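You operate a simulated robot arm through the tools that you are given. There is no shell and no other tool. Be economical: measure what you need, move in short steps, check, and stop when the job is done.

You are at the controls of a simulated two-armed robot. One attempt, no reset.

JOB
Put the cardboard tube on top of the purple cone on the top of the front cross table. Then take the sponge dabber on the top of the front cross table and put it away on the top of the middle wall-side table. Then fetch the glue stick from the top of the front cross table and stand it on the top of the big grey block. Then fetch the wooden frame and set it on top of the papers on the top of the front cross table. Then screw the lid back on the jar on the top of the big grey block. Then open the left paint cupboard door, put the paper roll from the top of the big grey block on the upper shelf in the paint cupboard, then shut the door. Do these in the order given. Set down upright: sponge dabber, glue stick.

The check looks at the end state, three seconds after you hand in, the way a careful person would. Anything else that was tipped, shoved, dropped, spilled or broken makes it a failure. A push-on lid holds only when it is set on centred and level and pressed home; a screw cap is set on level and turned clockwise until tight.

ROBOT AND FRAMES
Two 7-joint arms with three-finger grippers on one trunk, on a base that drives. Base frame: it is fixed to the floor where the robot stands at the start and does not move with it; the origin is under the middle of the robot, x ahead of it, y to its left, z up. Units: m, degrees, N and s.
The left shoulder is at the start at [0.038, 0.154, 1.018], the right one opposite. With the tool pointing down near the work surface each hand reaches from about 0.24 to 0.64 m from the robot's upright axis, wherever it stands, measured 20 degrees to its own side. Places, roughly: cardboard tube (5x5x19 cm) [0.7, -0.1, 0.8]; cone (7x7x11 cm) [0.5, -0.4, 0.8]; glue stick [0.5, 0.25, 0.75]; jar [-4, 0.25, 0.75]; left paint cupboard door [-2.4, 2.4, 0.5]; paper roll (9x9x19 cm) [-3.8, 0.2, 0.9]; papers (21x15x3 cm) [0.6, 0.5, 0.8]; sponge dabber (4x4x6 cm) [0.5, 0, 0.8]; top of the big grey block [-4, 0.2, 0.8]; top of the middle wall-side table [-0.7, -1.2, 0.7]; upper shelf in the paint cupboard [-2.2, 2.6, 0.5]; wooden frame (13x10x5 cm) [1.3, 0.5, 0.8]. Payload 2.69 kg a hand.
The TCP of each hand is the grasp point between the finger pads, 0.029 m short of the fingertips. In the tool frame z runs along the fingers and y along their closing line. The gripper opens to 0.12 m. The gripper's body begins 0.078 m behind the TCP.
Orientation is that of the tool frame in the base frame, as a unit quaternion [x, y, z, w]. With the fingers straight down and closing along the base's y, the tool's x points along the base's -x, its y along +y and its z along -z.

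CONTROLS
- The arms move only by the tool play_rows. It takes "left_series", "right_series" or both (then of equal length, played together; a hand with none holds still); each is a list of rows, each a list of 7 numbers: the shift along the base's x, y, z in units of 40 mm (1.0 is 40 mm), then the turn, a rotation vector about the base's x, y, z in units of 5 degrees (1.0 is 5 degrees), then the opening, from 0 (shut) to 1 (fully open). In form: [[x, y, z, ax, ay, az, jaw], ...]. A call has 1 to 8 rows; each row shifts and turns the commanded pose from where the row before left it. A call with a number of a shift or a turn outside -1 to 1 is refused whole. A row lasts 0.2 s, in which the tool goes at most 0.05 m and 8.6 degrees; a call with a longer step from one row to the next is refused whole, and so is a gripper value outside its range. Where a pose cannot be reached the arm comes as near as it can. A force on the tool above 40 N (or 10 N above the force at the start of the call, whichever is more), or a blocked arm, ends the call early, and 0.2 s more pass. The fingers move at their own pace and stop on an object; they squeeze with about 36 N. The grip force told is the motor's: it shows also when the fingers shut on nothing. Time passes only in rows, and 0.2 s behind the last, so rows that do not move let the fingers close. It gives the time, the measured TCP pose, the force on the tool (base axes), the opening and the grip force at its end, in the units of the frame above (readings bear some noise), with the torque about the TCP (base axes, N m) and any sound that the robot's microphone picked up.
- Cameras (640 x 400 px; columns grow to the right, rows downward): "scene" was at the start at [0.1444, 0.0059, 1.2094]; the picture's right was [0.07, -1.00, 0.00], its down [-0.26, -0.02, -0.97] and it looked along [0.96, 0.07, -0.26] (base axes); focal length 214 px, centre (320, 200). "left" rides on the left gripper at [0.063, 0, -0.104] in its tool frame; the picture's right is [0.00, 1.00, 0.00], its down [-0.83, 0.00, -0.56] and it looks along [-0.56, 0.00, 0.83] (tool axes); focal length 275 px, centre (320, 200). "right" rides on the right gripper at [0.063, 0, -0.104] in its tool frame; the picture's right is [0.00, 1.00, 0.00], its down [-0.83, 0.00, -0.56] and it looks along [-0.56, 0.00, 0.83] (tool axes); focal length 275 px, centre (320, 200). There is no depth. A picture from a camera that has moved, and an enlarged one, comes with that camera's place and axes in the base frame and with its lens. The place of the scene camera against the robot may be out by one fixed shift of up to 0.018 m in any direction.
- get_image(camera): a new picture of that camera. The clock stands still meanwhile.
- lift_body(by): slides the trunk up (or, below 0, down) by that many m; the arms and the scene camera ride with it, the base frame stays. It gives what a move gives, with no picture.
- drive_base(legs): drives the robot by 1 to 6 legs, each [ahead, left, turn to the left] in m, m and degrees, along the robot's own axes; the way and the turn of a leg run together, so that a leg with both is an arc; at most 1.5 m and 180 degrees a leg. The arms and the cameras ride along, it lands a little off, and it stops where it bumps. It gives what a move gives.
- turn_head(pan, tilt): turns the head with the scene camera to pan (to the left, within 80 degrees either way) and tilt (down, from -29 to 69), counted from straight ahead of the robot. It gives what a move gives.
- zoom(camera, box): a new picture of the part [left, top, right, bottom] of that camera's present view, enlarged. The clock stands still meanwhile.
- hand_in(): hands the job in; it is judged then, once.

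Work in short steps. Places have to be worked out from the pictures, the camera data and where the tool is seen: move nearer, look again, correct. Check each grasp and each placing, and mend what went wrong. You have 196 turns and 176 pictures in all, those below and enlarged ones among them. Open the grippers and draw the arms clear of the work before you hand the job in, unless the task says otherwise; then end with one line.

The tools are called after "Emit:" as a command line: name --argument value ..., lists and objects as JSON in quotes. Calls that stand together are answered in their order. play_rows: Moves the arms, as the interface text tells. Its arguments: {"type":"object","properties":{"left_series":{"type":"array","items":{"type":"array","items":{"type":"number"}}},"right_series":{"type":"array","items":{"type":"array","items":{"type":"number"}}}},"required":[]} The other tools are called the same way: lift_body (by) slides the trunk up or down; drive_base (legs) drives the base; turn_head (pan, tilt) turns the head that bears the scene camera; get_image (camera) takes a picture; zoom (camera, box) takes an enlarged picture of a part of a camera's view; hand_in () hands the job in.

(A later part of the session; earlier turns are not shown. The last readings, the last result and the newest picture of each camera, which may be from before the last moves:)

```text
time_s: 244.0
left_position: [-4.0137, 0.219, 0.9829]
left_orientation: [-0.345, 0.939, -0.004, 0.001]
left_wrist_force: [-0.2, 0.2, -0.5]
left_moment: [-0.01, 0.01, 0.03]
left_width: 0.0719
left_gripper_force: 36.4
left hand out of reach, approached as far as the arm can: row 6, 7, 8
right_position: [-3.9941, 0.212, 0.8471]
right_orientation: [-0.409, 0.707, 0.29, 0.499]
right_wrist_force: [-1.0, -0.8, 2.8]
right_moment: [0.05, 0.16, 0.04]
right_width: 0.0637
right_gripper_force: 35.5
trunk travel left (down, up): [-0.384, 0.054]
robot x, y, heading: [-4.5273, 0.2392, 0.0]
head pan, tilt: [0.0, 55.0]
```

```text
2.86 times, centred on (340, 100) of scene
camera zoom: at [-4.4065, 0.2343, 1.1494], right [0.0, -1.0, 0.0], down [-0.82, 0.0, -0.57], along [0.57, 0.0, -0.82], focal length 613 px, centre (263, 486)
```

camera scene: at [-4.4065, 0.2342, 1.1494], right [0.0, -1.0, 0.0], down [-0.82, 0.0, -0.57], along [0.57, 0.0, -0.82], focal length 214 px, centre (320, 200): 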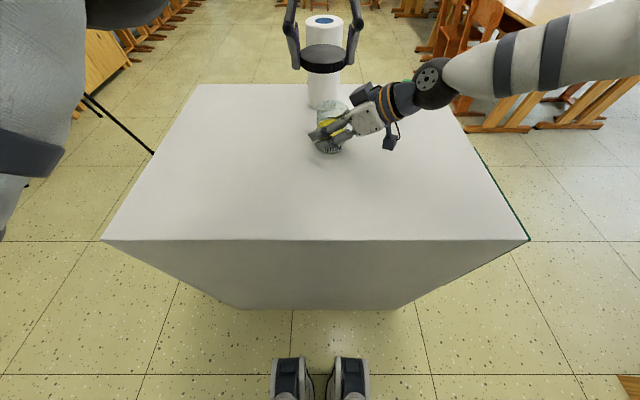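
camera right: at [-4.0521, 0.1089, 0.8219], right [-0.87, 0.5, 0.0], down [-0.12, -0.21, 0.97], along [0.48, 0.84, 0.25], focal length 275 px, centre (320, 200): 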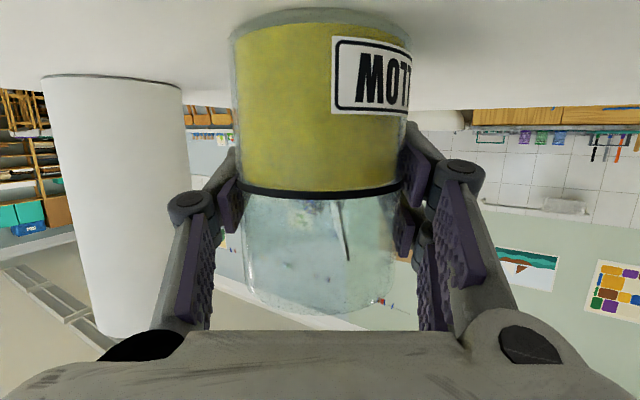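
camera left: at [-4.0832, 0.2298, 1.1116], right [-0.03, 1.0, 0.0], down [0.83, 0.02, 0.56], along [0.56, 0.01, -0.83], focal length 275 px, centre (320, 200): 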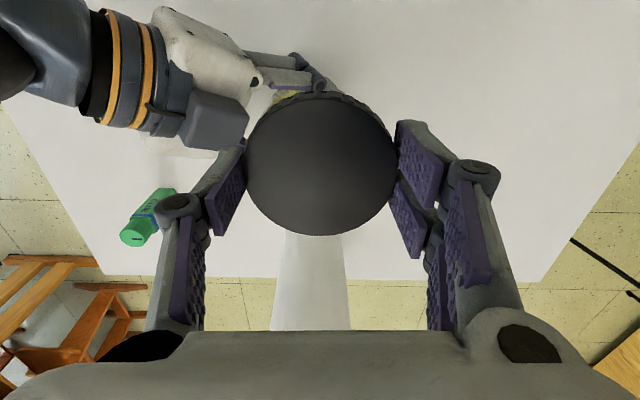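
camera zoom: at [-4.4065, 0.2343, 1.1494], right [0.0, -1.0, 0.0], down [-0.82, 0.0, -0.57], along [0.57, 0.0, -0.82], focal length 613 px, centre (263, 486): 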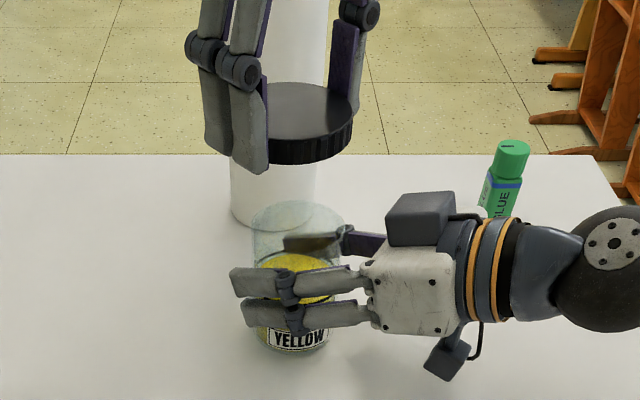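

The lid is ~2 cm short of the jar in reach. I lift the jar a few mm with the right hand and bring it 5 cm toward the robot.

Emit:
play_rows --right_series '[[0, 0, 0.15, 0, 0, 0, 0.4], [-0.3, 0, 0, 0, 0, 0, 0.4], [-0.35, 0, 0, 0, 0, 0, 0.4], [-0.35, 0, 0, 0, 0, 0, 0.4], [-0.25, 0, 0, 0, 0, 0, 0.4], [0, 0, -0.08, 0, 0, 0, 0.4], [0, 0, -0.06, 0, 0, 0, 0.4]]'

Emit:
zoom --camera "scene" --box '[240, 30, 440, 170]'

Emit:
get_image --camera "right"

```text
time_s: 245.6
left_position: [-4.0141, 0.218, 0.9805]
left_orientation: [-0.345, 0.938, -0.001, 0.0]
left_wrist_force: [0.1, 0.6, 0.1]
left_moment: [0.01, 0.0, 0.01]
left_width: 0.072
left_gripper_force: 36.7
right_position: [-4.0429, 0.2118, 0.847]
right_orientation: [-0.408, 0.707, 0.29, 0.499]
right_wrist_force: [-0.2, -0.3, -1.9]
right_moment: [0.0, 0.06, 0.03]
right_width: 0.0634
right_gripper_force: 36.0
trunk travel left (down, up): [-0.384, 0.054]
robot x, y, heading: [-4.5321, 0.232, 0.2]
head pan, tilt: [0.0, 55.0]
```

```text
2.86 times, centred on (340, 100) of scene
camera zoom: at [-4.4063, 0.2343, 1.1494], right [0.0, -1.0, 0.0], down [-0.82, 0.0, -0.57], along [0.57, 0.0, -0.82], focal length 613 px, centre (263, 486)
```

zoom: 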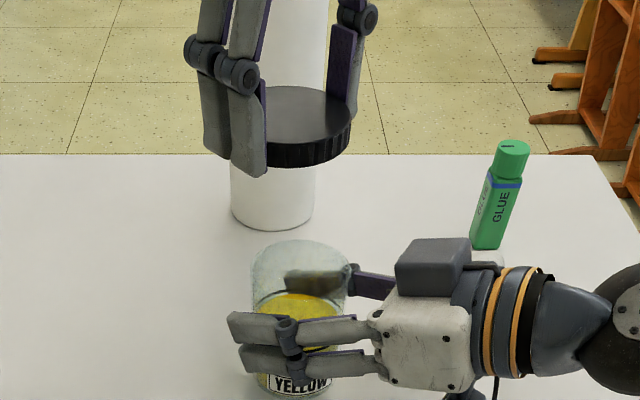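

```text
54 pictures are left
camera right: at [-4.1021, 0.1092, 0.822], right [-0.87, 0.5, 0.0], down [-0.12, -0.21, 0.97], along [0.48, 0.84, 0.25], focal length 275 px, centre (320, 200)
```

right: 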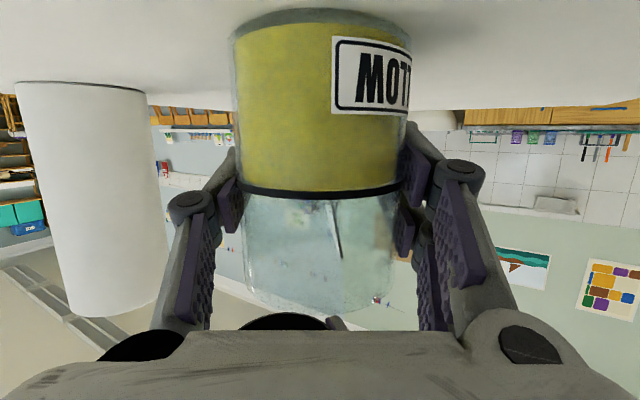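

Jar now at ≈(-4.045,0.2095). Move the lid above it and lower to ~1 cm above the rim.

Emit:
play_rows --left_series '[[-0.4, -0.08, 0, 0, 0, 0, 0.4], [-0.31, -0.075, -0.3, 0, 0, 0, 0.4], [0, 0, -0.5, 0, 0, 0, 0.4], [0, 0, -0.5, 0, 0, 0, 0.4], [0, 0, 0, 0, 0, 0, 0.4]]'

Emit:
zoom --camera "scene" --box '[260, 80, 400, 170]'

Emit:
get_image --camera "right"

```text
time_s: 246.8
left_position: [-4.0429, 0.2099, 0.929]
left_orientation: [-0.344, 0.939, -0.002, 0.0]
left_wrist_force: [0.3, 0.5, 0.2]
left_moment: [-0.02, 0.0, 0.04]
left_width: 0.0718
left_gripper_force: 36.2
right_position: [-4.0442, 0.2119, 0.8464]
right_orientation: [-0.41, 0.707, 0.29, 0.498]
right_wrist_force: [0.9, 1.8, 2.5]
right_moment: [0.18, 0.08, -0.07]
right_width: 0.0634
right_gripper_force: 36.2
trunk travel left (down, up): [-0.384, 0.054]
robot x, y, heading: [-4.5339, 0.2296, -0.1]
head pan, tilt: [0.0, 55.0]
```

```text
4.44 times, centred on (330, 125) of scene
camera zoom: at [-4.4021, 0.2285, 1.1555], right [-0.08, -1.0, 0.0], down [-0.77, 0.06, -0.64], along [0.64, -0.05, -0.77], focal length 953 px, centre (276, 533)
```

zoom: 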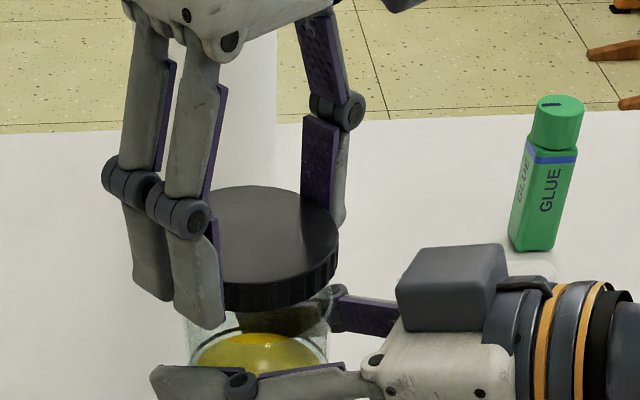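

```text
52 pictures are left
camera right: at [-4.1022, 0.1095, 0.822], right [-0.87, 0.5, 0.0], down [-0.12, -0.21, 0.97], along [0.48, 0.84, 0.25], focal length 275 px, centre (320, 200)
```

right: 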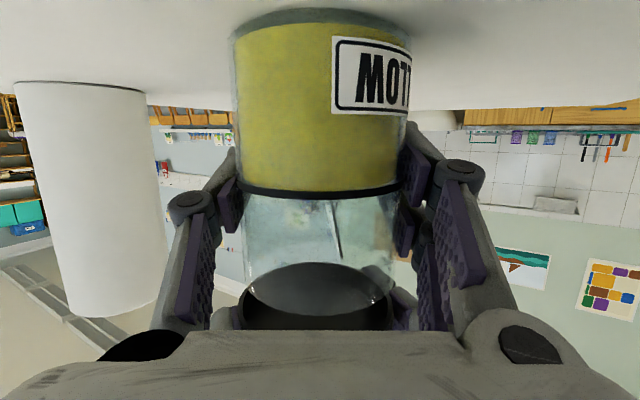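

Lid and jar are aligned to ~2 mm in both views. Lower gently until contact.

Emit:
play_rows --left_series '[[0, -0.03, -0.15, 0, 0, 0, 0.4], [0, 0, -0.12, 0, 0, 0, 0.4], [0, 0, -0.1, 0, 0, 0, 0.4]]'

Emit:
play_rows --left_series '[[0, 0, -0.08, 0, 0, 0, 0.4], [0, 0, -0.08, 0, 0, 0, 0.4]]'

Emit:
get_image --camera "right"

```text
time_s: 247.6
left_position: [-4.0419, 0.2107, 0.9142]
left_orientation: [-0.344, 0.939, -0.001, 0.002]
left_wrist_force: [0.4, -0.4, 0.2]
left_moment: [0.01, 0.01, -0.02]
left_width: 0.072
left_gripper_force: 36.0
right_position: [-4.0434, 0.2113, 0.8463]
right_orientation: [-0.41, 0.706, 0.291, 0.499]
right_wrist_force: [0.7, 0.9, 3.7]
right_moment: [0.14, 0.1, -0.05]
right_width: 0.0635
right_gripper_force: 36.2
trunk travel left (down, up): [-0.384, 0.054]
robot x, y, heading: [-4.5296, 0.2339, -0.1]
head pan, tilt: [0.0, 55.0]
```

```text
time_s: 248.2
left_position: [-4.0434, 0.2093, 0.9099]
left_orientation: [-0.343, 0.939, -0.002, 0.004]
left_wrist_force: [-2.8, -0.4, 16.4]
left_moment: [-0.06, 0.5, -0.03]
left_width: 0.0717
left_gripper_force: 36.1
right_position: [-4.0443, 0.2118, 0.8475]
right_orientation: [-0.41, 0.707, 0.29, 0.498]
right_wrist_force: [5.0, 3.8, -4.8]
right_moment: [0.67, -0.22, -0.09]
right_width: 0.0637
right_gripper_force: 36.1
trunk travel left (down, up): [-0.384, 0.054]
robot x, y, heading: [-4.5327, 0.2355, -0.0]
head pan, tilt: [0.0, 55.0]
```

```text
51 pictures are left
camera right: at [-4.1024, 0.1093, 0.8221], right [-0.87, 0.5, 0.0], down [-0.12, -0.21, 0.97], along [0.48, 0.84, 0.25], focal length 275 px, centre (320, 200)
```

right: 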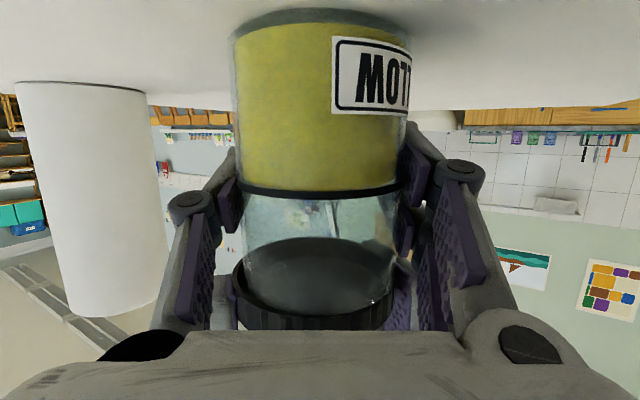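

Contact at z≈0.910. The view shows the lid about 5 mm off toward −y; lift 4 mm, shift, and lower again.

Emit:
play_rows --left_series '[[0, 0, 0.15, 0, 0, 0, 0.4], [0.02, 0.12, 0, 0, 0, 0, 0.4], [0, 0, -0.1, 0, 0, 0, 0.4], [0, 0, -0.08, 0, 0, 0, 0.4]]'

Emit:
get_image --camera "right"

Emit:
turn_head --pan 0 --tilt 55

Emit:
zoom --camera "scene" --box '[260, 70, 400, 170]'

```text
time_s: 249.2
left_position: [-4.0409, 0.2154, 0.9098]
left_orientation: [-0.344, 0.939, -0.003, 0.003]
left_wrist_force: [-4.7, -1.8, 27.0]
left_moment: [-0.37, 0.38, 0.16]
left_width: 0.072
left_gripper_force: 35.8
right_position: [-4.0445, 0.2125, 0.8474]
right_orientation: [-0.41, 0.707, 0.29, 0.498]
right_wrist_force: [8.6, 5.3, -7.6]
right_moment: [0.8, 0.02, -0.35]
right_width: 0.0633
right_gripper_force: 36.0
trunk travel left (down, up): [-0.384, 0.054]
robot x, y, heading: [-4.5301, 0.234, -0.3]
head pan, tilt: [0.0, 55.0]
```

```text
50 pictures are left
camera right: at [-4.1025, 0.1093, 0.822], right [-0.87, 0.5, 0.0], down [-0.12, -0.21, 0.97], along [0.48, 0.84, 0.25], focal length 275 px, centre (320, 200)
```

right: 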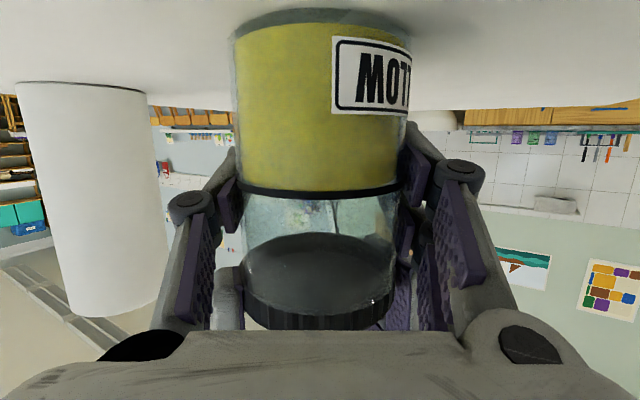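

```text
time_s: 249.8
left_position: [-4.0423, 0.2153, 0.906]
left_orientation: [-0.344, 0.939, -0.002, 0.002]
left_wrist_force: [2.9, 0.1, 26.0]
left_moment: [-0.45, 0.26, 0.04]
left_width: 0.0721
left_gripper_force: 35.6
right_position: [-4.0436, 0.2128, 0.8473]
right_orientation: [-0.41, 0.706, 0.29, 0.499]
right_wrist_force: [6.1, 1.2, -7.4]
right_moment: [0.43, -0.19, -0.13]
right_width: 0.0637
right_gripper_force: 36.0
trunk travel left (down, up): [-0.384, 0.054]
robot x, y, heading: [-4.5261, 0.2345, 0.1]
head pan, tilt: [0.0, 55.0]
```

```text
4.00 times, centred on (330, 120) of scene
camera zoom: at [-4.4041, 0.226, 1.1534], right [-0.11, -0.99, 0.0], down [-0.78, 0.09, -0.62], along [0.61, -0.07, -0.79], focal length 858 px, centre (280, 520)
```

zoom: 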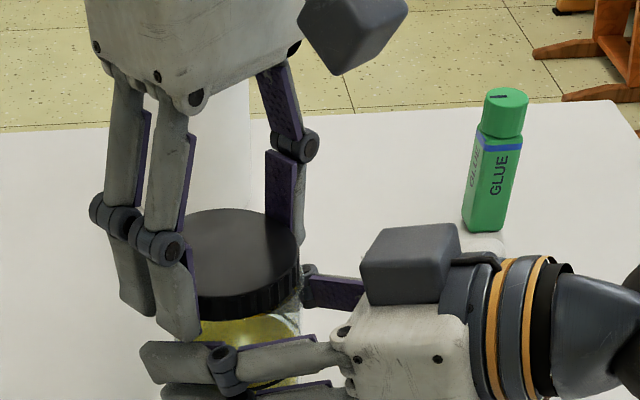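

The lid now looks centred and has settled. Turn clockwise 40° with slight downward bias.

Emit:
play_rows --left_series '[[0, 0, 0, 0, 0, -1, 0.4], [0, 0, 0, 0, 0, -1, 0.4], [0, 0, -0.01, 0, 0, -1, 0.4], [0, 0, 0, 0, 0, -1, 0.4], [0, 0, -0.01, 0, 0, -1, 0.4], [0, 0, 0, 0, 0, -1, 0.4], [0, 0, -0.01, 0, 0, -1, 0.4], [0, 0, 0, 0, 0, -1, 0.4]]'

Emit:
get_image --camera "right"

```text
time_s: 251.6
left_position: [-4.045, 0.2132, 0.9048]
left_orientation: [0.001, 1.0, -0.002, -0.001]
left_wrist_force: [-4.4, -16.0, 13.4]
left_moment: [-0.81, 0.11, 0.52]
left_width: 0.0722
left_gripper_force: 35.2
right_position: [-4.0448, 0.2116, 0.8476]
right_orientation: [-0.411, 0.706, 0.292, 0.498]
right_wrist_force: [0.5, 14.5, -3.1]
right_moment: [0.09, 0.63, -0.39]
right_width: 0.0635
right_gripper_force: 36.2
trunk travel left (down, up): [-0.384, 0.054]
robot x, y, heading: [-4.5285, 0.2366, 0.3]
head pan, tilt: [0.0, 55.0]
```

```text
48 pictures are left
camera right: at [-4.1031, 0.1096, 0.822], right [-0.87, 0.49, 0.0], down [-0.12, -0.21, 0.97], along [0.48, 0.84, 0.25], focal length 275 px, centre (320, 200)
```

right: 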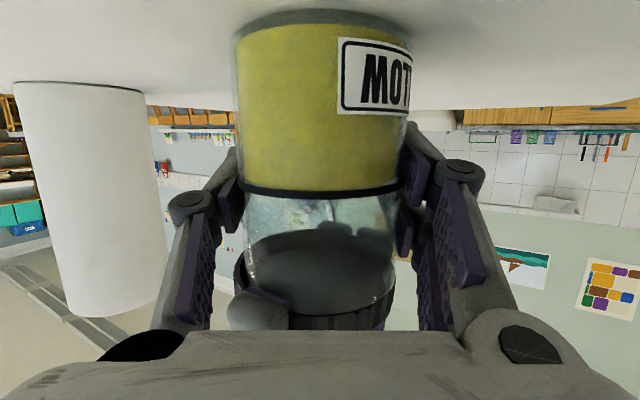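

Torque builds (0.5 N·m). Continue clockwise another 40°, compensating for the small grip eccentricity.

Emit:
play_rows --left_series '[[0.01, 0, 0, 0, 0, -1, 0.4], [0.01, -0.01, -0.01, 0, 0, -1, 0.4], [0.01, -0.01, 0, 0, 0, -1, 0.4], [0.01, -0.01, -0.01, 0, 0, -1, 0.4], [0.01, -0.01, 0, 0, 0, -1, 0.4], [0, -0.01, -0.01, 0, 0, -1, 0.4], [0, -0.01, 0, 0, 0, -1, 0.4], [0, -0.01, 0, 0, 0, -1, 0.4]]'

Emit:
get_image --camera "right"

```text
time_s: 253.4
left_position: [-4.0409, 0.2114, 0.9037]
left_orientation: [0.341, 0.94, -0.003, 0.0]
left_wrist_force: [-11.8, -12.8, 13.6]
left_moment: [-0.75, 0.5, 0.49]
left_width: 0.0721
left_gripper_force: 35.7
right_position: [-4.0441, 0.2125, 0.8478]
right_orientation: [-0.408, 0.708, 0.289, 0.499]
right_wrist_force: [10.3, 14.0, -5.2]
right_moment: [0.47, 0.34, -0.35]
right_width: 0.0636
right_gripper_force: 35.4
trunk travel left (down, up): [-0.384, 0.054]
robot x, y, heading: [-4.5286, 0.232, 0.1]
head pan, tilt: [0.0, 55.0]
```

```text
47 pictures are left
camera right: at [-4.1023, 0.1091, 0.8222], right [-0.87, 0.5, 0.0], down [-0.12, -0.21, 0.97], along [0.48, 0.84, 0.25], focal length 275 px, centre (320, 200)
```

right: 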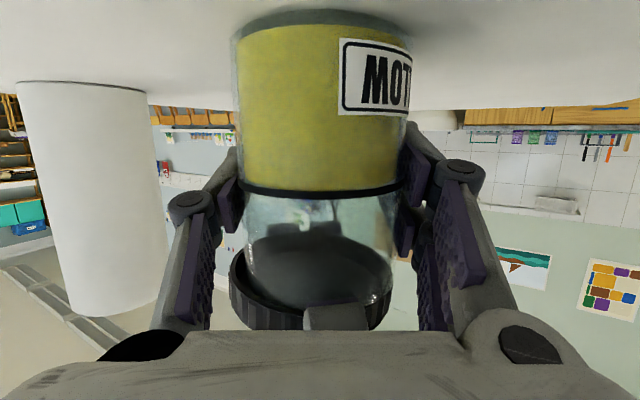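

Still ~0.5 N·m and the lid sinks slowly. Continue another 40° clockwise with a small lateral correction.

Emit:
play_rows --left_series '[[-0.02, 0, 0, 0, 0, -1, 0.4], [-0.02, 0, -0.01, 0, 0, -1, 0.4], [-0.02, 0, 0, 0, 0, -1, 0.4], [-0.02, -0.01, -0.01, 0, 0, -1, 0.4], [-0.02, 0, 0, 0, 0, -1, 0.4], [-0.01, -0.01, -0.01, 0, 0, -1, 0.4], [-0.01, 0, 0, 0, 0, -1, 0.4], [-0.01, -0.01, 0, 0, 0, -1, 0.4]]'

Emit:
get_image --camera "right"

Emit:
get_image --camera "scene"

```text
time_s: 255.2
left_position: [-4.0446, 0.2127, 0.9034]
left_orientation: [0.641, 0.767, 0.0, 0.002]
left_wrist_force: [17.2, 6.4, 21.7]
left_moment: [0.21, 0.35, 0.54]
left_width: 0.0716
left_gripper_force: 35.6
right_position: [-4.0452, 0.2126, 0.8467]
right_orientation: [-0.41, 0.708, 0.289, 0.497]
right_wrist_force: [-17.2, -5.7, -9.7]
right_moment: [0.06, -1.79, -0.61]
right_width: 0.0649
right_gripper_force: 35.5
trunk travel left (down, up): [-0.384, 0.054]
robot x, y, heading: [-4.5267, 0.2393, -0.2]
head pan, tilt: [0.0, 55.0]
```

```text
46 pictures are left
camera right: at [-4.1035, 0.1092, 0.8211], right [-0.87, 0.49, 0.0], down [-0.12, -0.21, 0.97], along [0.48, 0.84, 0.24], focal length 275 px, centre (320, 200)
```

right: 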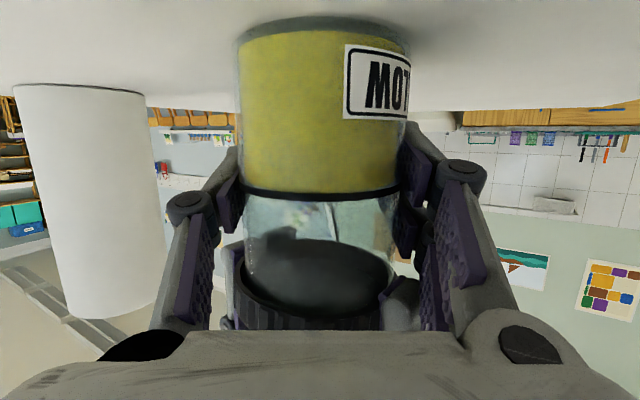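

```text
45 pictures are left
camera scene: at [-4.4072, 0.2345, 1.1496], right [0.0, -1.0, 0.0], down [-0.82, 0.0, -0.57], along [0.57, 0.0, -0.82], focal length 214 px, centre (320, 200)
```

scene: 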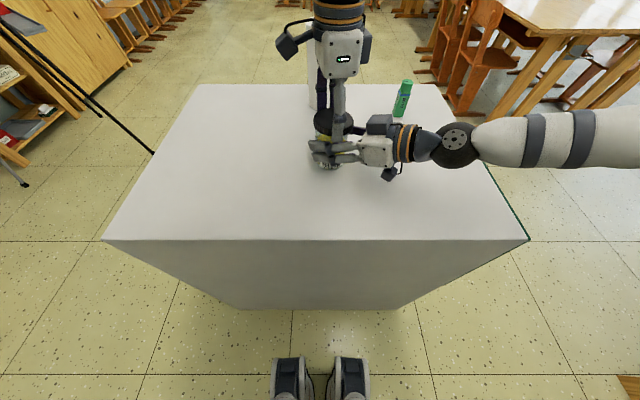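

Lid is constrained around the rim; lateral force now reversed, so I split the difference and continue another 40° clockwise.

Emit:
play_rows --left_series '[[0.04, 0.01, 0, 0, 0, -1, 0.4], [0.02, 0.01, 0, 0, 0, -1, 0.4], [0, 0, -0.01, 0, 0, -1, 0.4], [0, 0, 0, 0, 0, -1, 0.4], [-0.01, 0, -0.01, 0, 0, -1, 0.4], [-0.01, 0, 0, 0, 0, -1, 0.4], [-0.01, 0, -0.01, 0, 0, -1, 0.4], [-0.01, 0, 0, 0, 0, -1, 0.4]]'

Emit:
get_image --camera "right"

```text
time_s: 257.0
left_position: [-4.0446, 0.2128, 0.9009]
left_orientation: [0.866, 0.5, 0.0, -0.001]
left_wrist_force: [15.5, 8.9, -1.1]
left_moment: [0.2, -0.22, 0.36]
left_width: 0.0717
left_gripper_force: 35.9
right_position: [-4.0432, 0.2135, 0.8474]
right_orientation: [-0.409, 0.707, 0.29, 0.5]
right_wrist_force: [-15.4, -9.9, -1.1]
right_moment: [0.32, -0.58, -0.37]
right_width: 0.0644
right_gripper_force: 35.8
trunk travel left (down, up): [-0.384, 0.054]
robot x, y, heading: [-4.5305, 0.2334, -0.2]
head pan, tilt: [0.0, 55.0]
```

```text
44 pictures are left
camera right: at [-4.1017, 0.1094, 0.8226], right [-0.87, 0.5, 0.0], down [-0.13, -0.21, 0.97], along [0.48, 0.84, 0.25], focal length 275 px, centre (320, 200)
```

right: 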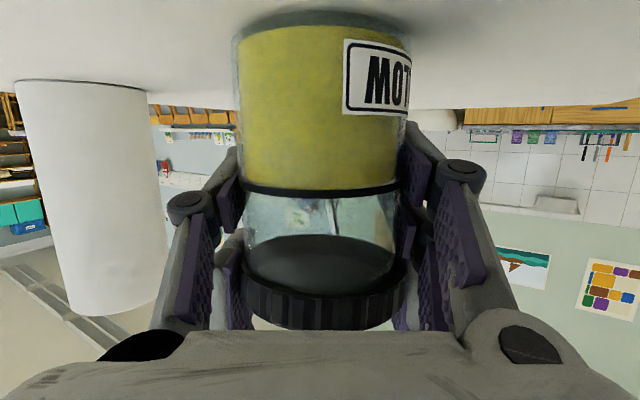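

Threads are engaging: lid drops and is level. Keep turning, following it down.

Emit:
play_rows --left_series '[[0.03, 0.02, 0, 0, 0, -1, 0.4], [0.01, 0.01, -0.02, 0, 0, -1, 0.4], [0, 0, 0, 0, 0, -1, 0.4], [0, 0.01, -0.02, 0, 0, -1, 0.4], [0, 0.01, 0, 0, 0, -1, 0.4], [0, 0, -0.02, 0, 0, -1, 0.4], [0, 0.01, 0, 0, 0, -1, 0.4], [0, 0, -0.01, 0, 0, -1, 0.4]]'

Emit:
get_image --camera "right"

```text
time_s: 258.8
left_position: [-4.0435, 0.2131, 0.8991]
left_orientation: [0.985, 0.174, -0.002, -0.001]
left_wrist_force: [1.8, -5.0, 1.0]
left_moment: [-0.12, -0.03, 0.11]
left_width: 0.0715
left_gripper_force: 36.1
right_position: [-4.0437, 0.2129, 0.8471]
right_orientation: [-0.409, 0.706, 0.29, 0.499]
right_wrist_force: [-1.6, 5.3, -0.5]
right_moment: [-0.09, 0.01, -0.1]
right_width: 0.0642
right_gripper_force: 35.8
trunk travel left (down, up): [-0.384, 0.054]
robot x, y, heading: [-4.5288, 0.2341, 0.1]
head pan, tilt: [0.0, 55.0]
```

```text
43 pictures are left
camera right: at [-4.1023, 0.1096, 0.822], right [-0.87, 0.49, 0.0], down [-0.12, -0.21, 0.97], along [0.48, 0.84, 0.25], focal length 275 px, centre (320, 200)
```

right: 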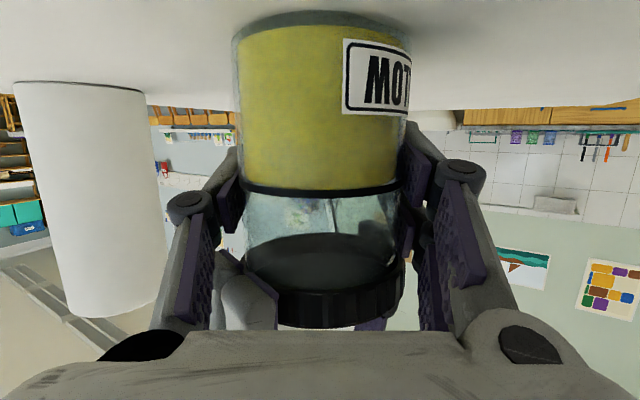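

Now turning smoothly on the thread (0.11 N·m, low side force). Continue.

Emit:
play_rows --left_series '[[0, 0, 0, 0, 0, -1, 0.4], [0, 0, -0.01, 0, 0, -1, 0.4], [0.01, 0, 0, 0, 0, -1, 0.4], [0, 0, -0.01, 0, 0, -1, 0.4], [0.01, 0, 0, 0, 0, -1, 0.4], [0, 0, -0.01, 0, 0, -1, 0.4], [0, 0, 0, 0, 0, -1, 0.4], [0, 0, -0.01, 0, 0, -1, 0.4]]'

```text
time_s: 260.6
left_position: [-4.0431, 0.2128, 0.8988]
left_orientation: [0.985, -0.174, -0.001, 0.001]
left_wrist_force: [-5.7, -23.4, 5.7]
left_moment: [-0.26, 0.77, 0.06]
left_width: 0.0716
left_gripper_force: 35.7
right_position: [-4.0434, 0.2134, 0.8476]
right_orientation: [-0.409, 0.707, 0.289, 0.499]
right_wrist_force: [5.1, 25.4, -2.8]
right_moment: [-0.94, -0.36, -0.07]
right_width: 0.0636
right_gripper_force: 35.9
trunk travel left (down, up): [-0.384, 0.054]
robot x, y, heading: [-4.5284, 0.234, -0.2]
head pan, tilt: [0.0, 55.0]
```

The left finger now points at the right hand's box (23 N side force). Ratchet: open, lift off the lid, rotate back ~130°, and re-grip.

Emit:
play_rows --left_series '[[0, 0, 0, 0, 0, 0, 0.7], [0, 0, 0, 0, 0, 0, 0.72], [0, 0, 0.5, 0, 0, 0, 0.75], [0, 0, 0.8, 0, 0, 0, 0.8], [0, 0, 0.9, 0, 0, 0, 0.8], [0, 0, 0, 0, 0, 1, 0.8], [0, 0, 0, 0, 0, 1, 0.8], [0, 0, 0, 0, 0, 1, 0.8]]'

Emit:
zoom --camera "scene" --box '[260, 70, 400, 170]'

Emit:
get_image --camera "right"

```text
time_s: 262.4
left_position: [-4.0427, 0.2136, 0.9851]
left_orientation: [0.999, -0.042, 0.0, -0.001]
left_wrist_force: [-0.3, -0.6, 0.3]
left_moment: [0.02, 0.02, -0.03]
left_width: 0.096
left_gripper_force: 0.0
right_position: [-4.0439, 0.2121, 0.8478]
right_orientation: [-0.41, 0.707, 0.29, 0.499]
right_wrist_force: [0.2, -2.2, 4.3]
right_moment: [-0.15, 0.21, 0.05]
right_width: 0.0636
right_gripper_force: 35.9
trunk travel left (down, up): [-0.384, 0.054]
robot x, y, heading: [-4.5295, 0.2337, 0.2]
head pan, tilt: [0.0, 55.0]
```

```text
4.00 times, centred on (330, 120) of scene
camera zoom: at [-4.4066, 0.2342, 1.1494], right [0.0, -1.0, 0.0], down [-0.82, 0.0, -0.57], along [0.57, 0.0, -0.82], focal length 858 px, centre (280, 520)
```

zoom: 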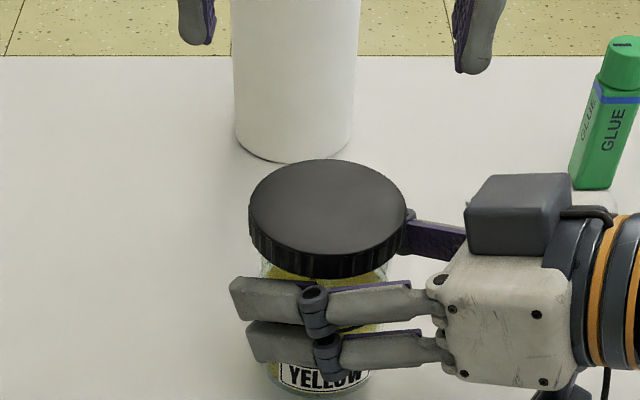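

```text
41 pictures are left
camera right: at [-4.1024, 0.1092, 0.822], right [-0.87, 0.5, 0.0], down [-0.12, -0.21, 0.97], along [0.48, 0.84, 0.25], focal length 275 px, centre (320, 200)
```

right: 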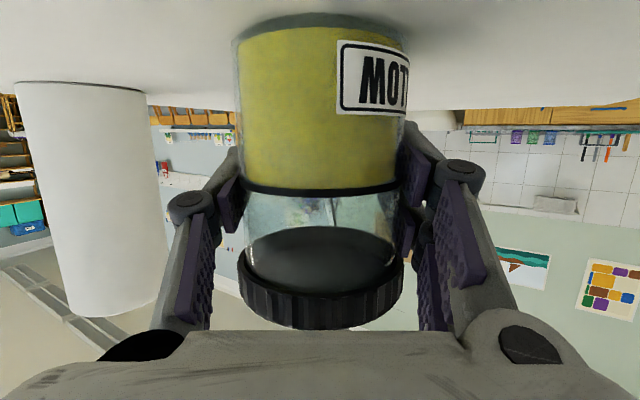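

The lid sits centred and level on the jar. Rotate the open left hand back (+115°).

Emit:
play_rows --left_series '[[0, 0, 0, 0, 0, 1, 0.9], [0, 0, 0, 0, 0, 1, 0.9], [0, 0, 0, 0, 0, 1, 0.9], [0, 0, 0, 0, 0, 1, 0.9], [0, 0, 0, 0, 0, 1, 0.9], [0, 0, 0, 0, 0, 1, 0.9], [0, 0, 0, 0, 0, 1, 0.9], [0, 0, 0, 0, 0, 1, 0.9]]'

Emit:
play_rows --left_series '[[0, 0, 0, 0, 0, 1, 0.9], [0, 0, 0, 0, 0, 1, 0.9], [0, 0, 0, 0, 0, 1, 0.9], [0, 0, 0, 0, 0, 1, 0.9], [0, 0, 0, 0, 0, 1, 0.9], [0, 0, 0, 0, 0, 1, 0.9], [0, 0, 0, 0, 0, 1, 0.9], [0, 0, 0, 0, 0, 1, 0.9]]'

Emit:
play_rows --left_series '[[0, 0, 0, 0, 0, 1, 0.9], [0, 0, 0, 0, 0, 1, 0.9], [0, 0, 0, 0, 0, 1, 0.9], [0, 0, 0, 0, 0, 1, 0.9], [0, 0, 0, 0, 0, 1, 0.9], [0, 0, 0, 0, 0, 1, 0.9], [0, 0, 0, 0, 0, 1, 0.9]]'

Emit:
get_image --camera "left"

```text
time_s: 264.2
left_position: [-4.0406, 0.2127, 0.9856]
left_orientation: [0.953, 0.304, -0.001, -0.001]
left_wrist_force: [-0.5, 0.1, 0.3]
left_moment: [-0.02, -0.04, 0.01]
left_width: 0.1081
left_gripper_force: 0.0
right_position: [-4.0433, 0.2134, 0.8471]
right_orientation: [-0.409, 0.707, 0.29, 0.499]
right_wrist_force: [-0.1, -0.6, 3.6]
right_moment: [-0.12, 0.17, -0.01]
right_width: 0.0633
right_gripper_force: 36.6
trunk travel left (down, up): [-0.384, 0.054]
robot x, y, heading: [-4.5286, 0.2343, -0.0]
head pan, tilt: [0.0, 55.0]
```

```text
time_s: 266.0
left_position: [-4.0421, 0.2132, 0.9856]
left_orientation: [0.792, 0.611, -0.001, 0.0]
left_wrist_force: [0.9, -0.2, 0.1]
left_moment: [0.02, -0.02, 0.01]
left_width: 0.1081
left_gripper_force: 0.0
right_position: [-4.0438, 0.2132, 0.8477]
right_orientation: [-0.409, 0.707, 0.29, 0.499]
right_wrist_force: [0.6, -0.1, 3.1]
right_moment: [-0.08, 0.18, 0.01]
right_width: 0.0637
right_gripper_force: 36.0
trunk travel left (down, up): [-0.384, 0.054]
robot x, y, heading: [-4.5277, 0.236, 0.2]
head pan, tilt: [0.0, 55.0]
```

```text
time_s: 267.6
left_position: [-4.0426, 0.2134, 0.9853]
left_orientation: [0.571, 0.821, -0.001, 0.001]
left_wrist_force: [-1.1, 0.2, -0.1]
left_moment: [0.01, -0.03, 0.02]
left_width: 0.1081
left_gripper_force: 0.0
right_position: [-4.0437, 0.213, 0.8463]
right_orientation: [-0.41, 0.706, 0.291, 0.499]
right_wrist_force: [-0.5, 0.5, 3.3]
right_moment: [-0.05, 0.17, 0.01]
right_width: 0.0634
right_gripper_force: 35.2
trunk travel left (down, up): [-0.384, 0.054]
robot x, y, heading: [-4.5268, 0.2356, -0.2]
head pan, tilt: [0.0, 55.0]
```

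```text
40 pictures are left
camera left: at [-4.0633, 0.2748, 1.0896], right [0.94, 0.34, 0.0], down [0.29, -0.78, 0.56], along [0.19, -0.52, -0.83], focal length 275 px, centre (320, 200)
```

left: 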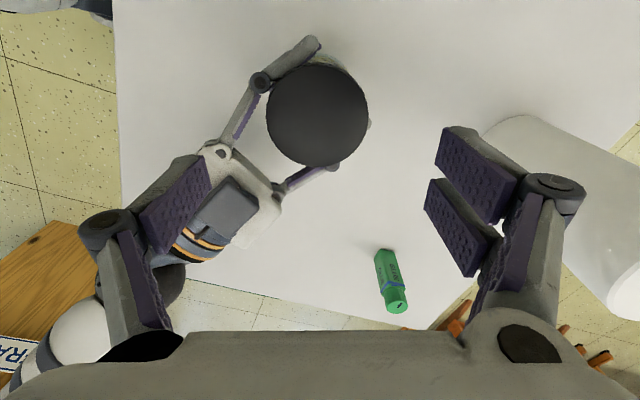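

Lid top centre ≈(-4.044,0.2155). Narrow the jaw a bit, descend and re-grip the lid.

Emit:
play_rows --left_series '[[-0.04, 0.05, -0.3, 0, 0, 0, 0.75], [0, 0, -0.8, 0, 0, 0, 0.75], [0, 0, -0.7, 0, 0, 0, 0.75], [0, 0, -0.38, 0, 0, 0, 0.75], [0, 0, 0, 0, 0, 0, 0.4], [0, 0, 0, 0, 0, 0, 0.4], [0, 0, 0, 0, 0, 0, 0.4]]'

Emit:
get_image --camera "right"

```text
time_s: 268.8
left_position: [-4.0448, 0.2147, 0.9054]
left_orientation: [0.572, 0.82, -0.001, 0.007]
left_wrist_force: [6.6, 6.9, 34.2]
left_moment: [-0.07, 1.7, -0.14]
left_width: 0.0717
left_gripper_force: 36.1
right_position: [-4.0423, 0.2108, 0.8473]
right_orientation: [-0.411, 0.707, 0.287, 0.499]
right_wrist_force: [-2.4, -1.8, -4.9]
right_moment: [1.03, -1.48, 0.08]
right_width: 0.0637
right_gripper_force: 36.1
trunk travel left (down, up): [-0.384, 0.054]
robot x, y, heading: [-4.5308, 0.2358, 0.3]
head pan, tilt: [0.0, 55.0]
stopped in row 6 (left hand): the force on the tool passed its limit at 46 N (the readings are from after the stop); the commanded pose is now the measured one
```

```text
39 pictures are left
camera right: at [-4.1022, 0.1087, 0.8216], right [-0.87, 0.5, -0.01], down [-0.13, -0.21, 0.97], along [0.48, 0.84, 0.24], focal length 275 px, centre (320, 200)
```

right: 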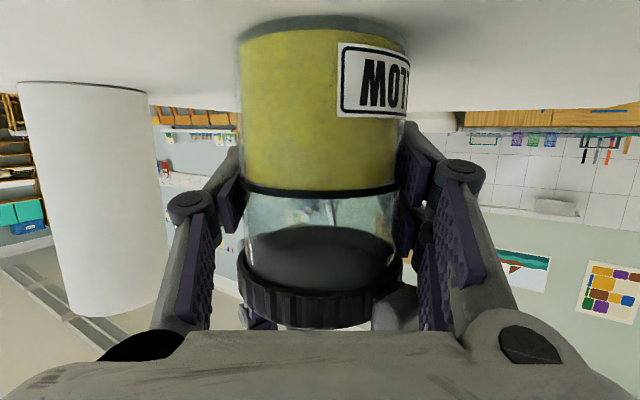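

Gripped; a finger was pressing something below. Ease up 2 mm and turn clockwise 35°.

Emit:
play_rows --left_series '[[0, 0, 0.06, 0, 0, 0, 0.4], [0, 0, 0, 0, 0, -1, 0.4], [0, 0, 0, 0, 0, -1, 0.4], [0, 0, -0.01, 0, 0, -1, 0.4], [0, 0, 0, 0, 0, -1, 0.4], [0, 0, 0, 0, 0, -1, 0.4], [0, 0, -0.01, 0, 0, -1, 0.4], [0, 0, 0, 0, 0, -1, 0.4]]'

Emit:
play_rows --left_series '[[0, 0, 0, 0, 0, -1, 0.4], [0, 0, 0, 0, 0, -1, 0.4], [0, 0, -0.01, 0, 0, -1, 0.4], [0, 0, 0, 0, 0, -1, 0.4], [0, 0, 0, 0, 0, -1, 0.4], [0, 0, -0.01, 0, 0, -1, 0.4], [0, 0, 0, 0, 0, -1, 0.4]]'

Emit:
get_image --camera "right"

```text
time_s: 270.0
left_position: [-4.0444, 0.2141, 0.9049]
left_orientation: [0.692, 0.722, 0.0, 0.004]
left_wrist_force: [-1.2, 0.8, 11.6]
left_moment: [0.07, 0.0, -0.01]
left_width: 0.0717
left_gripper_force: 35.9
right_position: [-4.0438, 0.212, 0.8465]
right_orientation: [-0.409, 0.707, 0.289, 0.499]
right_wrist_force: [0.8, -0.1, 6.7]
right_moment: [-0.45, 0.64, -0.08]
right_width: 0.0636
right_gripper_force: 35.9
trunk travel left (down, up): [-0.384, 0.054]
robot x, y, heading: [-4.5275, 0.2334, -0.1]
head pan, tilt: [0.0, 55.0]
stopped in row 5 (left hand): the force on the tool passed its limit at 48 N (the readings are from after the stop); the commanded pose is now the measured one
```

```text
time_s: 271.6
left_position: [-4.0423, 0.2143, 0.9043]
left_orientation: [0.878, 0.479, -0.001, 0.004]
left_wrist_force: [14.7, 1.8, 13.1]
left_moment: [-0.11, -0.26, 0.06]
left_width: 0.072
left_gripper_force: 36.2
right_position: [-4.0443, 0.2113, 0.8448]
right_orientation: [-0.409, 0.707, 0.289, 0.499]
right_wrist_force: [-8.0, -1.2, 9.8]
right_moment: [0.02, -0.3, 0.04]
right_width: 0.0636
right_gripper_force: 36.2
trunk travel left (down, up): [-0.384, 0.054]
robot x, y, heading: [-4.5296, 0.2317, 0.2]
head pan, tilt: [0.0, 55.0]
```

```text
38 pictures are left
camera right: at [-4.1023, 0.1089, 0.8207], right [-0.87, 0.5, 0.0], down [-0.12, -0.21, 0.97], along [0.48, 0.84, 0.24], focal length 275 px, centre (320, 200)
```

right: 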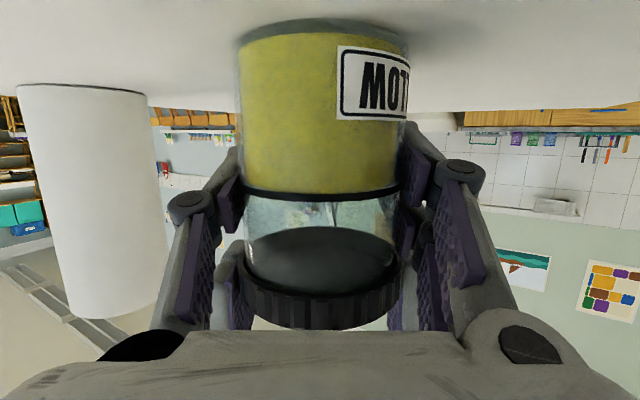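

Continue clockwise to about -170°.

Emit:
play_rows --left_series '[[0.02, 0, 0, 0, 0, -1, 0.4], [0.02, 0, 0, 0, 0, -1, 0.4], [0, 0, -0.01, 0, 0, -1, 0.4], [0, 0, 0, 0, 0, -1, 0.4], [0, 0, 0, 0, 0, -1, 0.4], [0, 0, -0.01, 0, 0, -1, 0.4], [0, 0, 0, 0, 0, -1, 0.4], [0, 0, 0, 0, 0, -1, 0.4]]'

Emit:
play_rows --left_series '[[0, 0, 0, 0, 0, -1, 0.4], [0, 0, 0, 0, 0, -1, 0.4], [0, 0, 0, 0, 0, -1, 0.4]]'

Emit:
get_image --camera "right"

```text
time_s: 273.4
left_position: [-4.0428, 0.2137, 0.9041]
left_orientation: [0.989, 0.15, -0.002, 0.004]
left_wrist_force: [16.3, -11.4, 21.3]
left_moment: [-0.33, -0.39, 0.05]
left_width: 0.072
left_gripper_force: 36.0
right_position: [-4.0432, 0.2116, 0.8453]
right_orientation: [-0.41, 0.708, 0.289, 0.498]
right_wrist_force: [-7.2, 11.5, 8.1]
right_moment: [-0.27, -0.13, -0.05]
right_width: 0.0636
right_gripper_force: 35.9
trunk travel left (down, up): [-0.384, 0.054]
robot x, y, heading: [-4.5321, 0.2314, 0.1]
head pan, tilt: [0.0, 55.0]
```

```text
time_s: 274.2
left_position: [-4.0424, 0.2122, 0.9031]
left_orientation: [1.0, 0.02, -0.001, 0.003]
left_wrist_force: [15.2, -20.3, 21.9]
left_moment: [-0.54, -0.31, 0.05]
left_width: 0.0718
left_gripper_force: 36.0
right_position: [-4.0445, 0.2124, 0.8456]
right_orientation: [-0.41, 0.708, 0.289, 0.498]
right_wrist_force: [-7.3, 19.1, 7.5]
right_moment: [-0.55, -0.07, -0.02]
right_width: 0.0635
right_gripper_force: 36.4
trunk travel left (down, up): [-0.384, 0.054]
robot x, y, heading: [-4.5333, 0.2339, 0.3]
head pan, tilt: [0.0, 55.0]
```

```text
37 pictures are left
camera right: at [-4.1027, 0.109, 0.8206], right [-0.87, 0.5, 0.0], down [-0.12, -0.21, 0.97], along [0.48, 0.84, 0.24], focal length 275 px, centre (320, 200)
```

right: 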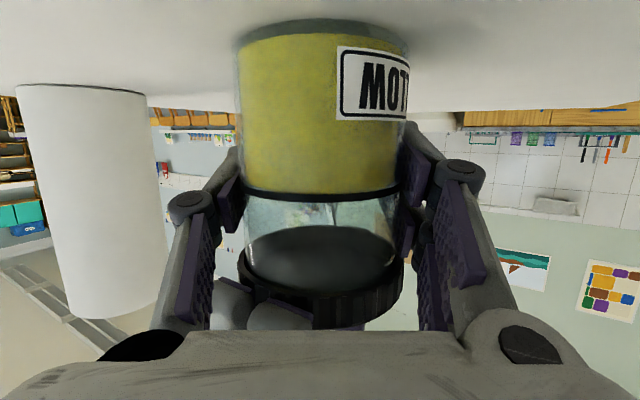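

Torque is still tiny, so not tight yet. Run one full ratchet cycle: open, rotate back 110°, re-grip, and turn 105° clockwise.

Emit:
play_rows --left_series '[[0, 0, 0, 0, 0, 0, 0.7], [0, 0, 0, 0, 0, 0, 0.7], [0, 0.03, 0, 0, 0, 1, 0.7], [0, 0, 0, 0, 0, 1, 0.7], [0, 0, 0, 0, 0, 1, 0.7], [0, 0, 0, 0, 0, 1, 0.7], [0, 0, 0, 0, 0, 1, 0.7], [0, 0, 0, 0, 0, 1, 0.7]]'

Emit:
play_rows --left_series '[[0, 0, 0, 0, 0, 1, 0.7], [0, 0, 0, 0, 0, 1, 0.7], [0, 0, 0, 0, 0, 1, 0.7], [0, 0, 0, 0, 0, 1, 0.7], [0, 0, 0, 0, 0, 1, 0.7], [0, 0, 0, 0, 0, 1, 0.7], [0, 0, 0, 0, 0, 1, 0.7], [0, 0, 0, 0, 0, 1, 0.7]]'

Emit:
play_rows --left_series '[[0, 0, 0, 0, 0, 1, 0.7], [0, 0, 0, 0, 0, 1, 0.7], [0, 0, 0, 0, 0, 1, 0.7], [0, 0, 0, 0, 0, 1, 0.7], [0, 0, 0, 0, 0, 1, 0.7], [0, 0, 0, 0, 0, 1, 0.7], [0, 0, 0, 0, 0, 1, 0.7], [0, 0, 0, 0, 0, 1, 0.7]]'

Emit:
get_image --camera "left"

```text
time_s: 276.0
left_position: [-4.0426, 0.2145, 0.9028]
left_orientation: [0.96, 0.28, -0.003, 0.003]
left_wrist_force: [0.2, 0.4, 0.0]
left_moment: [0.0, 0.01, -0.03]
left_width: 0.0842
left_gripper_force: 0.0
right_position: [-4.0416, 0.211, 0.8448]
right_orientation: [-0.409, 0.708, 0.289, 0.498]
right_wrist_force: [4.6, -3.6, 13.1]
right_moment: [-0.1, 0.17, 0.04]
right_width: 0.0635
right_gripper_force: 36.1
trunk travel left (down, up): [-0.384, 0.054]
robot x, y, heading: [-4.5328, 0.2368, -0.5]
head pan, tilt: [0.0, 55.0]
```

```text
time_s: 277.8
left_position: [-4.0422, 0.2147, 0.9019]
left_orientation: [0.806, 0.591, -0.001, 0.004]
left_wrist_force: [0.4, -0.3, 0.4]
left_moment: [0.01, 0.01, 0.0]
left_width: 0.084
left_gripper_force: 0.1
right_position: [-4.0424, 0.212, 0.8451]
right_orientation: [-0.409, 0.708, 0.289, 0.499]
right_wrist_force: [4.5, -3.7, 13.7]
right_moment: [0.03, 0.19, 0.05]
right_width: 0.0636
right_gripper_force: 36.3
trunk travel left (down, up): [-0.384, 0.054]
robot x, y, heading: [-4.5303, 0.2329, 0.1]
head pan, tilt: [0.0, 55.0]
```

```text
time_s: 279.6
left_position: [-4.0429, 0.2162, 0.9023]
left_orientation: [0.555, 0.832, -0.001, 0.004]
left_wrist_force: [0.8, 0.1, 2.6]
left_moment: [-0.04, 0.1, -0.07]
left_width: 0.0849
left_gripper_force: 0.4
right_position: [-4.043, 0.2116, 0.8449]
right_orientation: [-0.41, 0.707, 0.289, 0.498]
right_wrist_force: [4.0, -2.5, 11.3]
right_moment: [0.2, 0.04, 0.02]
right_width: 0.0634
right_gripper_force: 36.5
trunk travel left (down, up): [-0.384, 0.054]
robot x, y, heading: [-4.5311, 0.2353, 0.3]
head pan, tilt: [0.0, 55.0]
```

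```text
36 pictures are left
camera left: at [-4.0662, 0.2754, 1.0069], right [0.93, 0.38, 0.0], down [0.31, -0.77, 0.56], along [0.21, -0.52, -0.83], focal length 275 px, centre (320, 200)
```

left: 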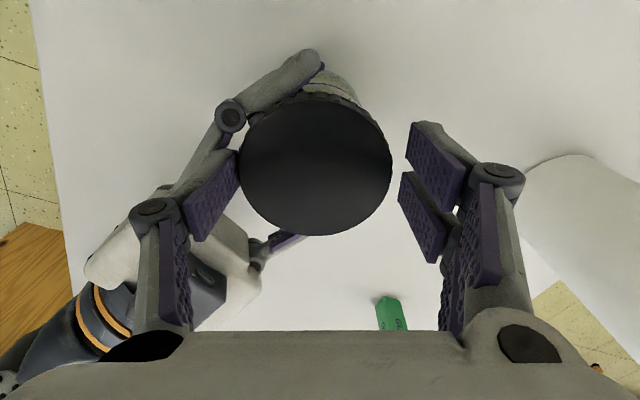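

Lid centred between the fingers. Raise 3 mm, close, turn clockwise 105°.

Emit:
play_rows --left_series '[[0, 0, 0.08, 0, 0, 0, 0.7], [0, 0, 0, 0, 0, 0, 0.4], [0, 0, 0, 0, 0, 0, 0.4], [0, 0, 0, 0, 0, -1, 0.4], [0, 0, 0, 0, 0, -1, 0.4], [0, 0, 0, 0, 0, -1, 0.4], [0, 0, 0, 0, 0, -1, 0.4], [0, 0, 0, 0, 0, -1, 0.4]]'

Emit:
play_rows --left_series '[[0, 0, 0, 0, 0, -1, 0.4], [0, 0, 0, 0, 0, -1, 0.4], [0, 0, -0.01, 0, 0, -1, 0.4], [0, 0, 0, 0, 0, -1, 0.4], [0, 0, 0, 0, 0, -1, 0.4], [0, 0, 0, 0, 0, -1, 0.4], [0, 0, -0.01, 0, 0, -1, 0.4], [0, 0, 0, 0, 0, -1, 0.4]]'

Emit:
play_rows --left_series '[[0, 0, 0, 0, 0, -1, 0.4], [0, 0, 0, 0, 0, -1, 0.4], [0, 0, -0.01, 0, 0, -1, 0.4], [0, 0, 0, 0, 0, -1, 0.4], [0, 0, 0, 0, 0, -1, 0.4], [0, 0, 0, 0, 0, -1, 0.4], [0, 0, -0.01, 0, 0, -1, 0.4], [0, 0, 0, 0, 0, -1, 0.4]]'

Emit:
get_image --camera "right"

```text
time_s: 281.4
left_position: [-4.0419, 0.2142, 0.9041]
left_orientation: [0.723, 0.69, -0.003, 0.004]
left_wrist_force: [-23.6, -10.4, 3.3]
left_moment: [-0.18, 1.05, -0.05]
left_width: 0.0727
left_gripper_force: 35.9
right_position: [-4.0422, 0.2116, 0.8452]
right_orientation: [-0.41, 0.708, 0.289, 0.498]
right_wrist_force: [21.4, 11.1, 0.4]
right_moment: [-0.18, 0.4, 0.05]
right_width: 0.0637
right_gripper_force: 35.9
trunk travel left (down, up): [-0.384, 0.054]
robot x, y, heading: [-4.5296, 0.2377, -0.2]
head pan, tilt: [0.0, 55.0]
```

```text
time_s: 283.2
left_position: [-4.0423, 0.2147, 0.9042]
left_orientation: [0.916, 0.401, -0.002, 0.004]
left_wrist_force: [-8.1, -12.4, -0.7]
left_moment: [-0.37, 0.36, 0.03]
left_width: 0.0723
left_gripper_force: 35.8
right_position: [-4.044, 0.2124, 0.8441]
right_orientation: [-0.41, 0.706, 0.291, 0.498]
right_wrist_force: [9.8, 11.2, 4.9]
right_moment: [-0.21, -0.03, -0.1]
right_width: 0.0634
right_gripper_force: 35.9
trunk travel left (down, up): [-0.384, 0.054]
robot x, y, heading: [-4.5309, 0.2379, 0.3]
head pan, tilt: [0.0, 55.0]
```

```text
time_s: 285.0
left_position: [-4.0428, 0.2154, 0.9056]
left_orientation: [0.998, 0.064, -0.001, 0.003]
left_wrist_force: [8.4, -23.4, 2.4]
left_moment: [-0.74, -0.42, 0.07]
left_width: 0.0725
left_gripper_force: 36.3
right_position: [-4.0445, 0.2123, 0.8447]
right_orientation: [-0.41, 0.707, 0.29, 0.498]
right_wrist_force: [-6.6, 22.6, 8.2]
right_moment: [-0.44, -0.11, -0.05]
right_width: 0.0638
right_gripper_force: 36.5
trunk travel left (down, up): [-0.384, 0.054]
robot x, y, heading: [-4.5321, 0.2316, 0.2]
head pan, tilt: [0.0, 55.0]
```

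```text
35 pictures are left
camera right: at [-4.1027, 0.1092, 0.8203], right [-0.87, 0.49, 0.0], down [-0.12, -0.21, 0.97], along [0.48, 0.84, 0.24], focal length 275 px, centre (320, 200)
```

right: 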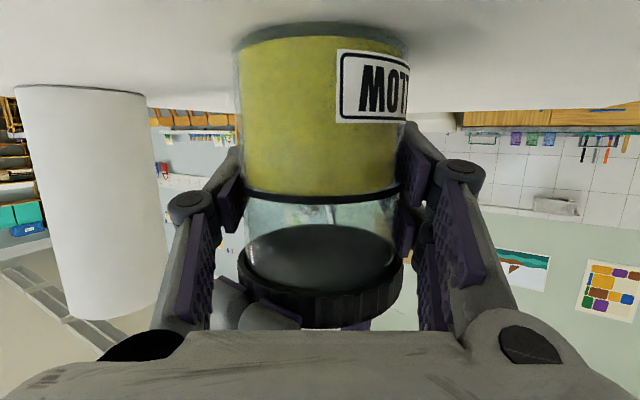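

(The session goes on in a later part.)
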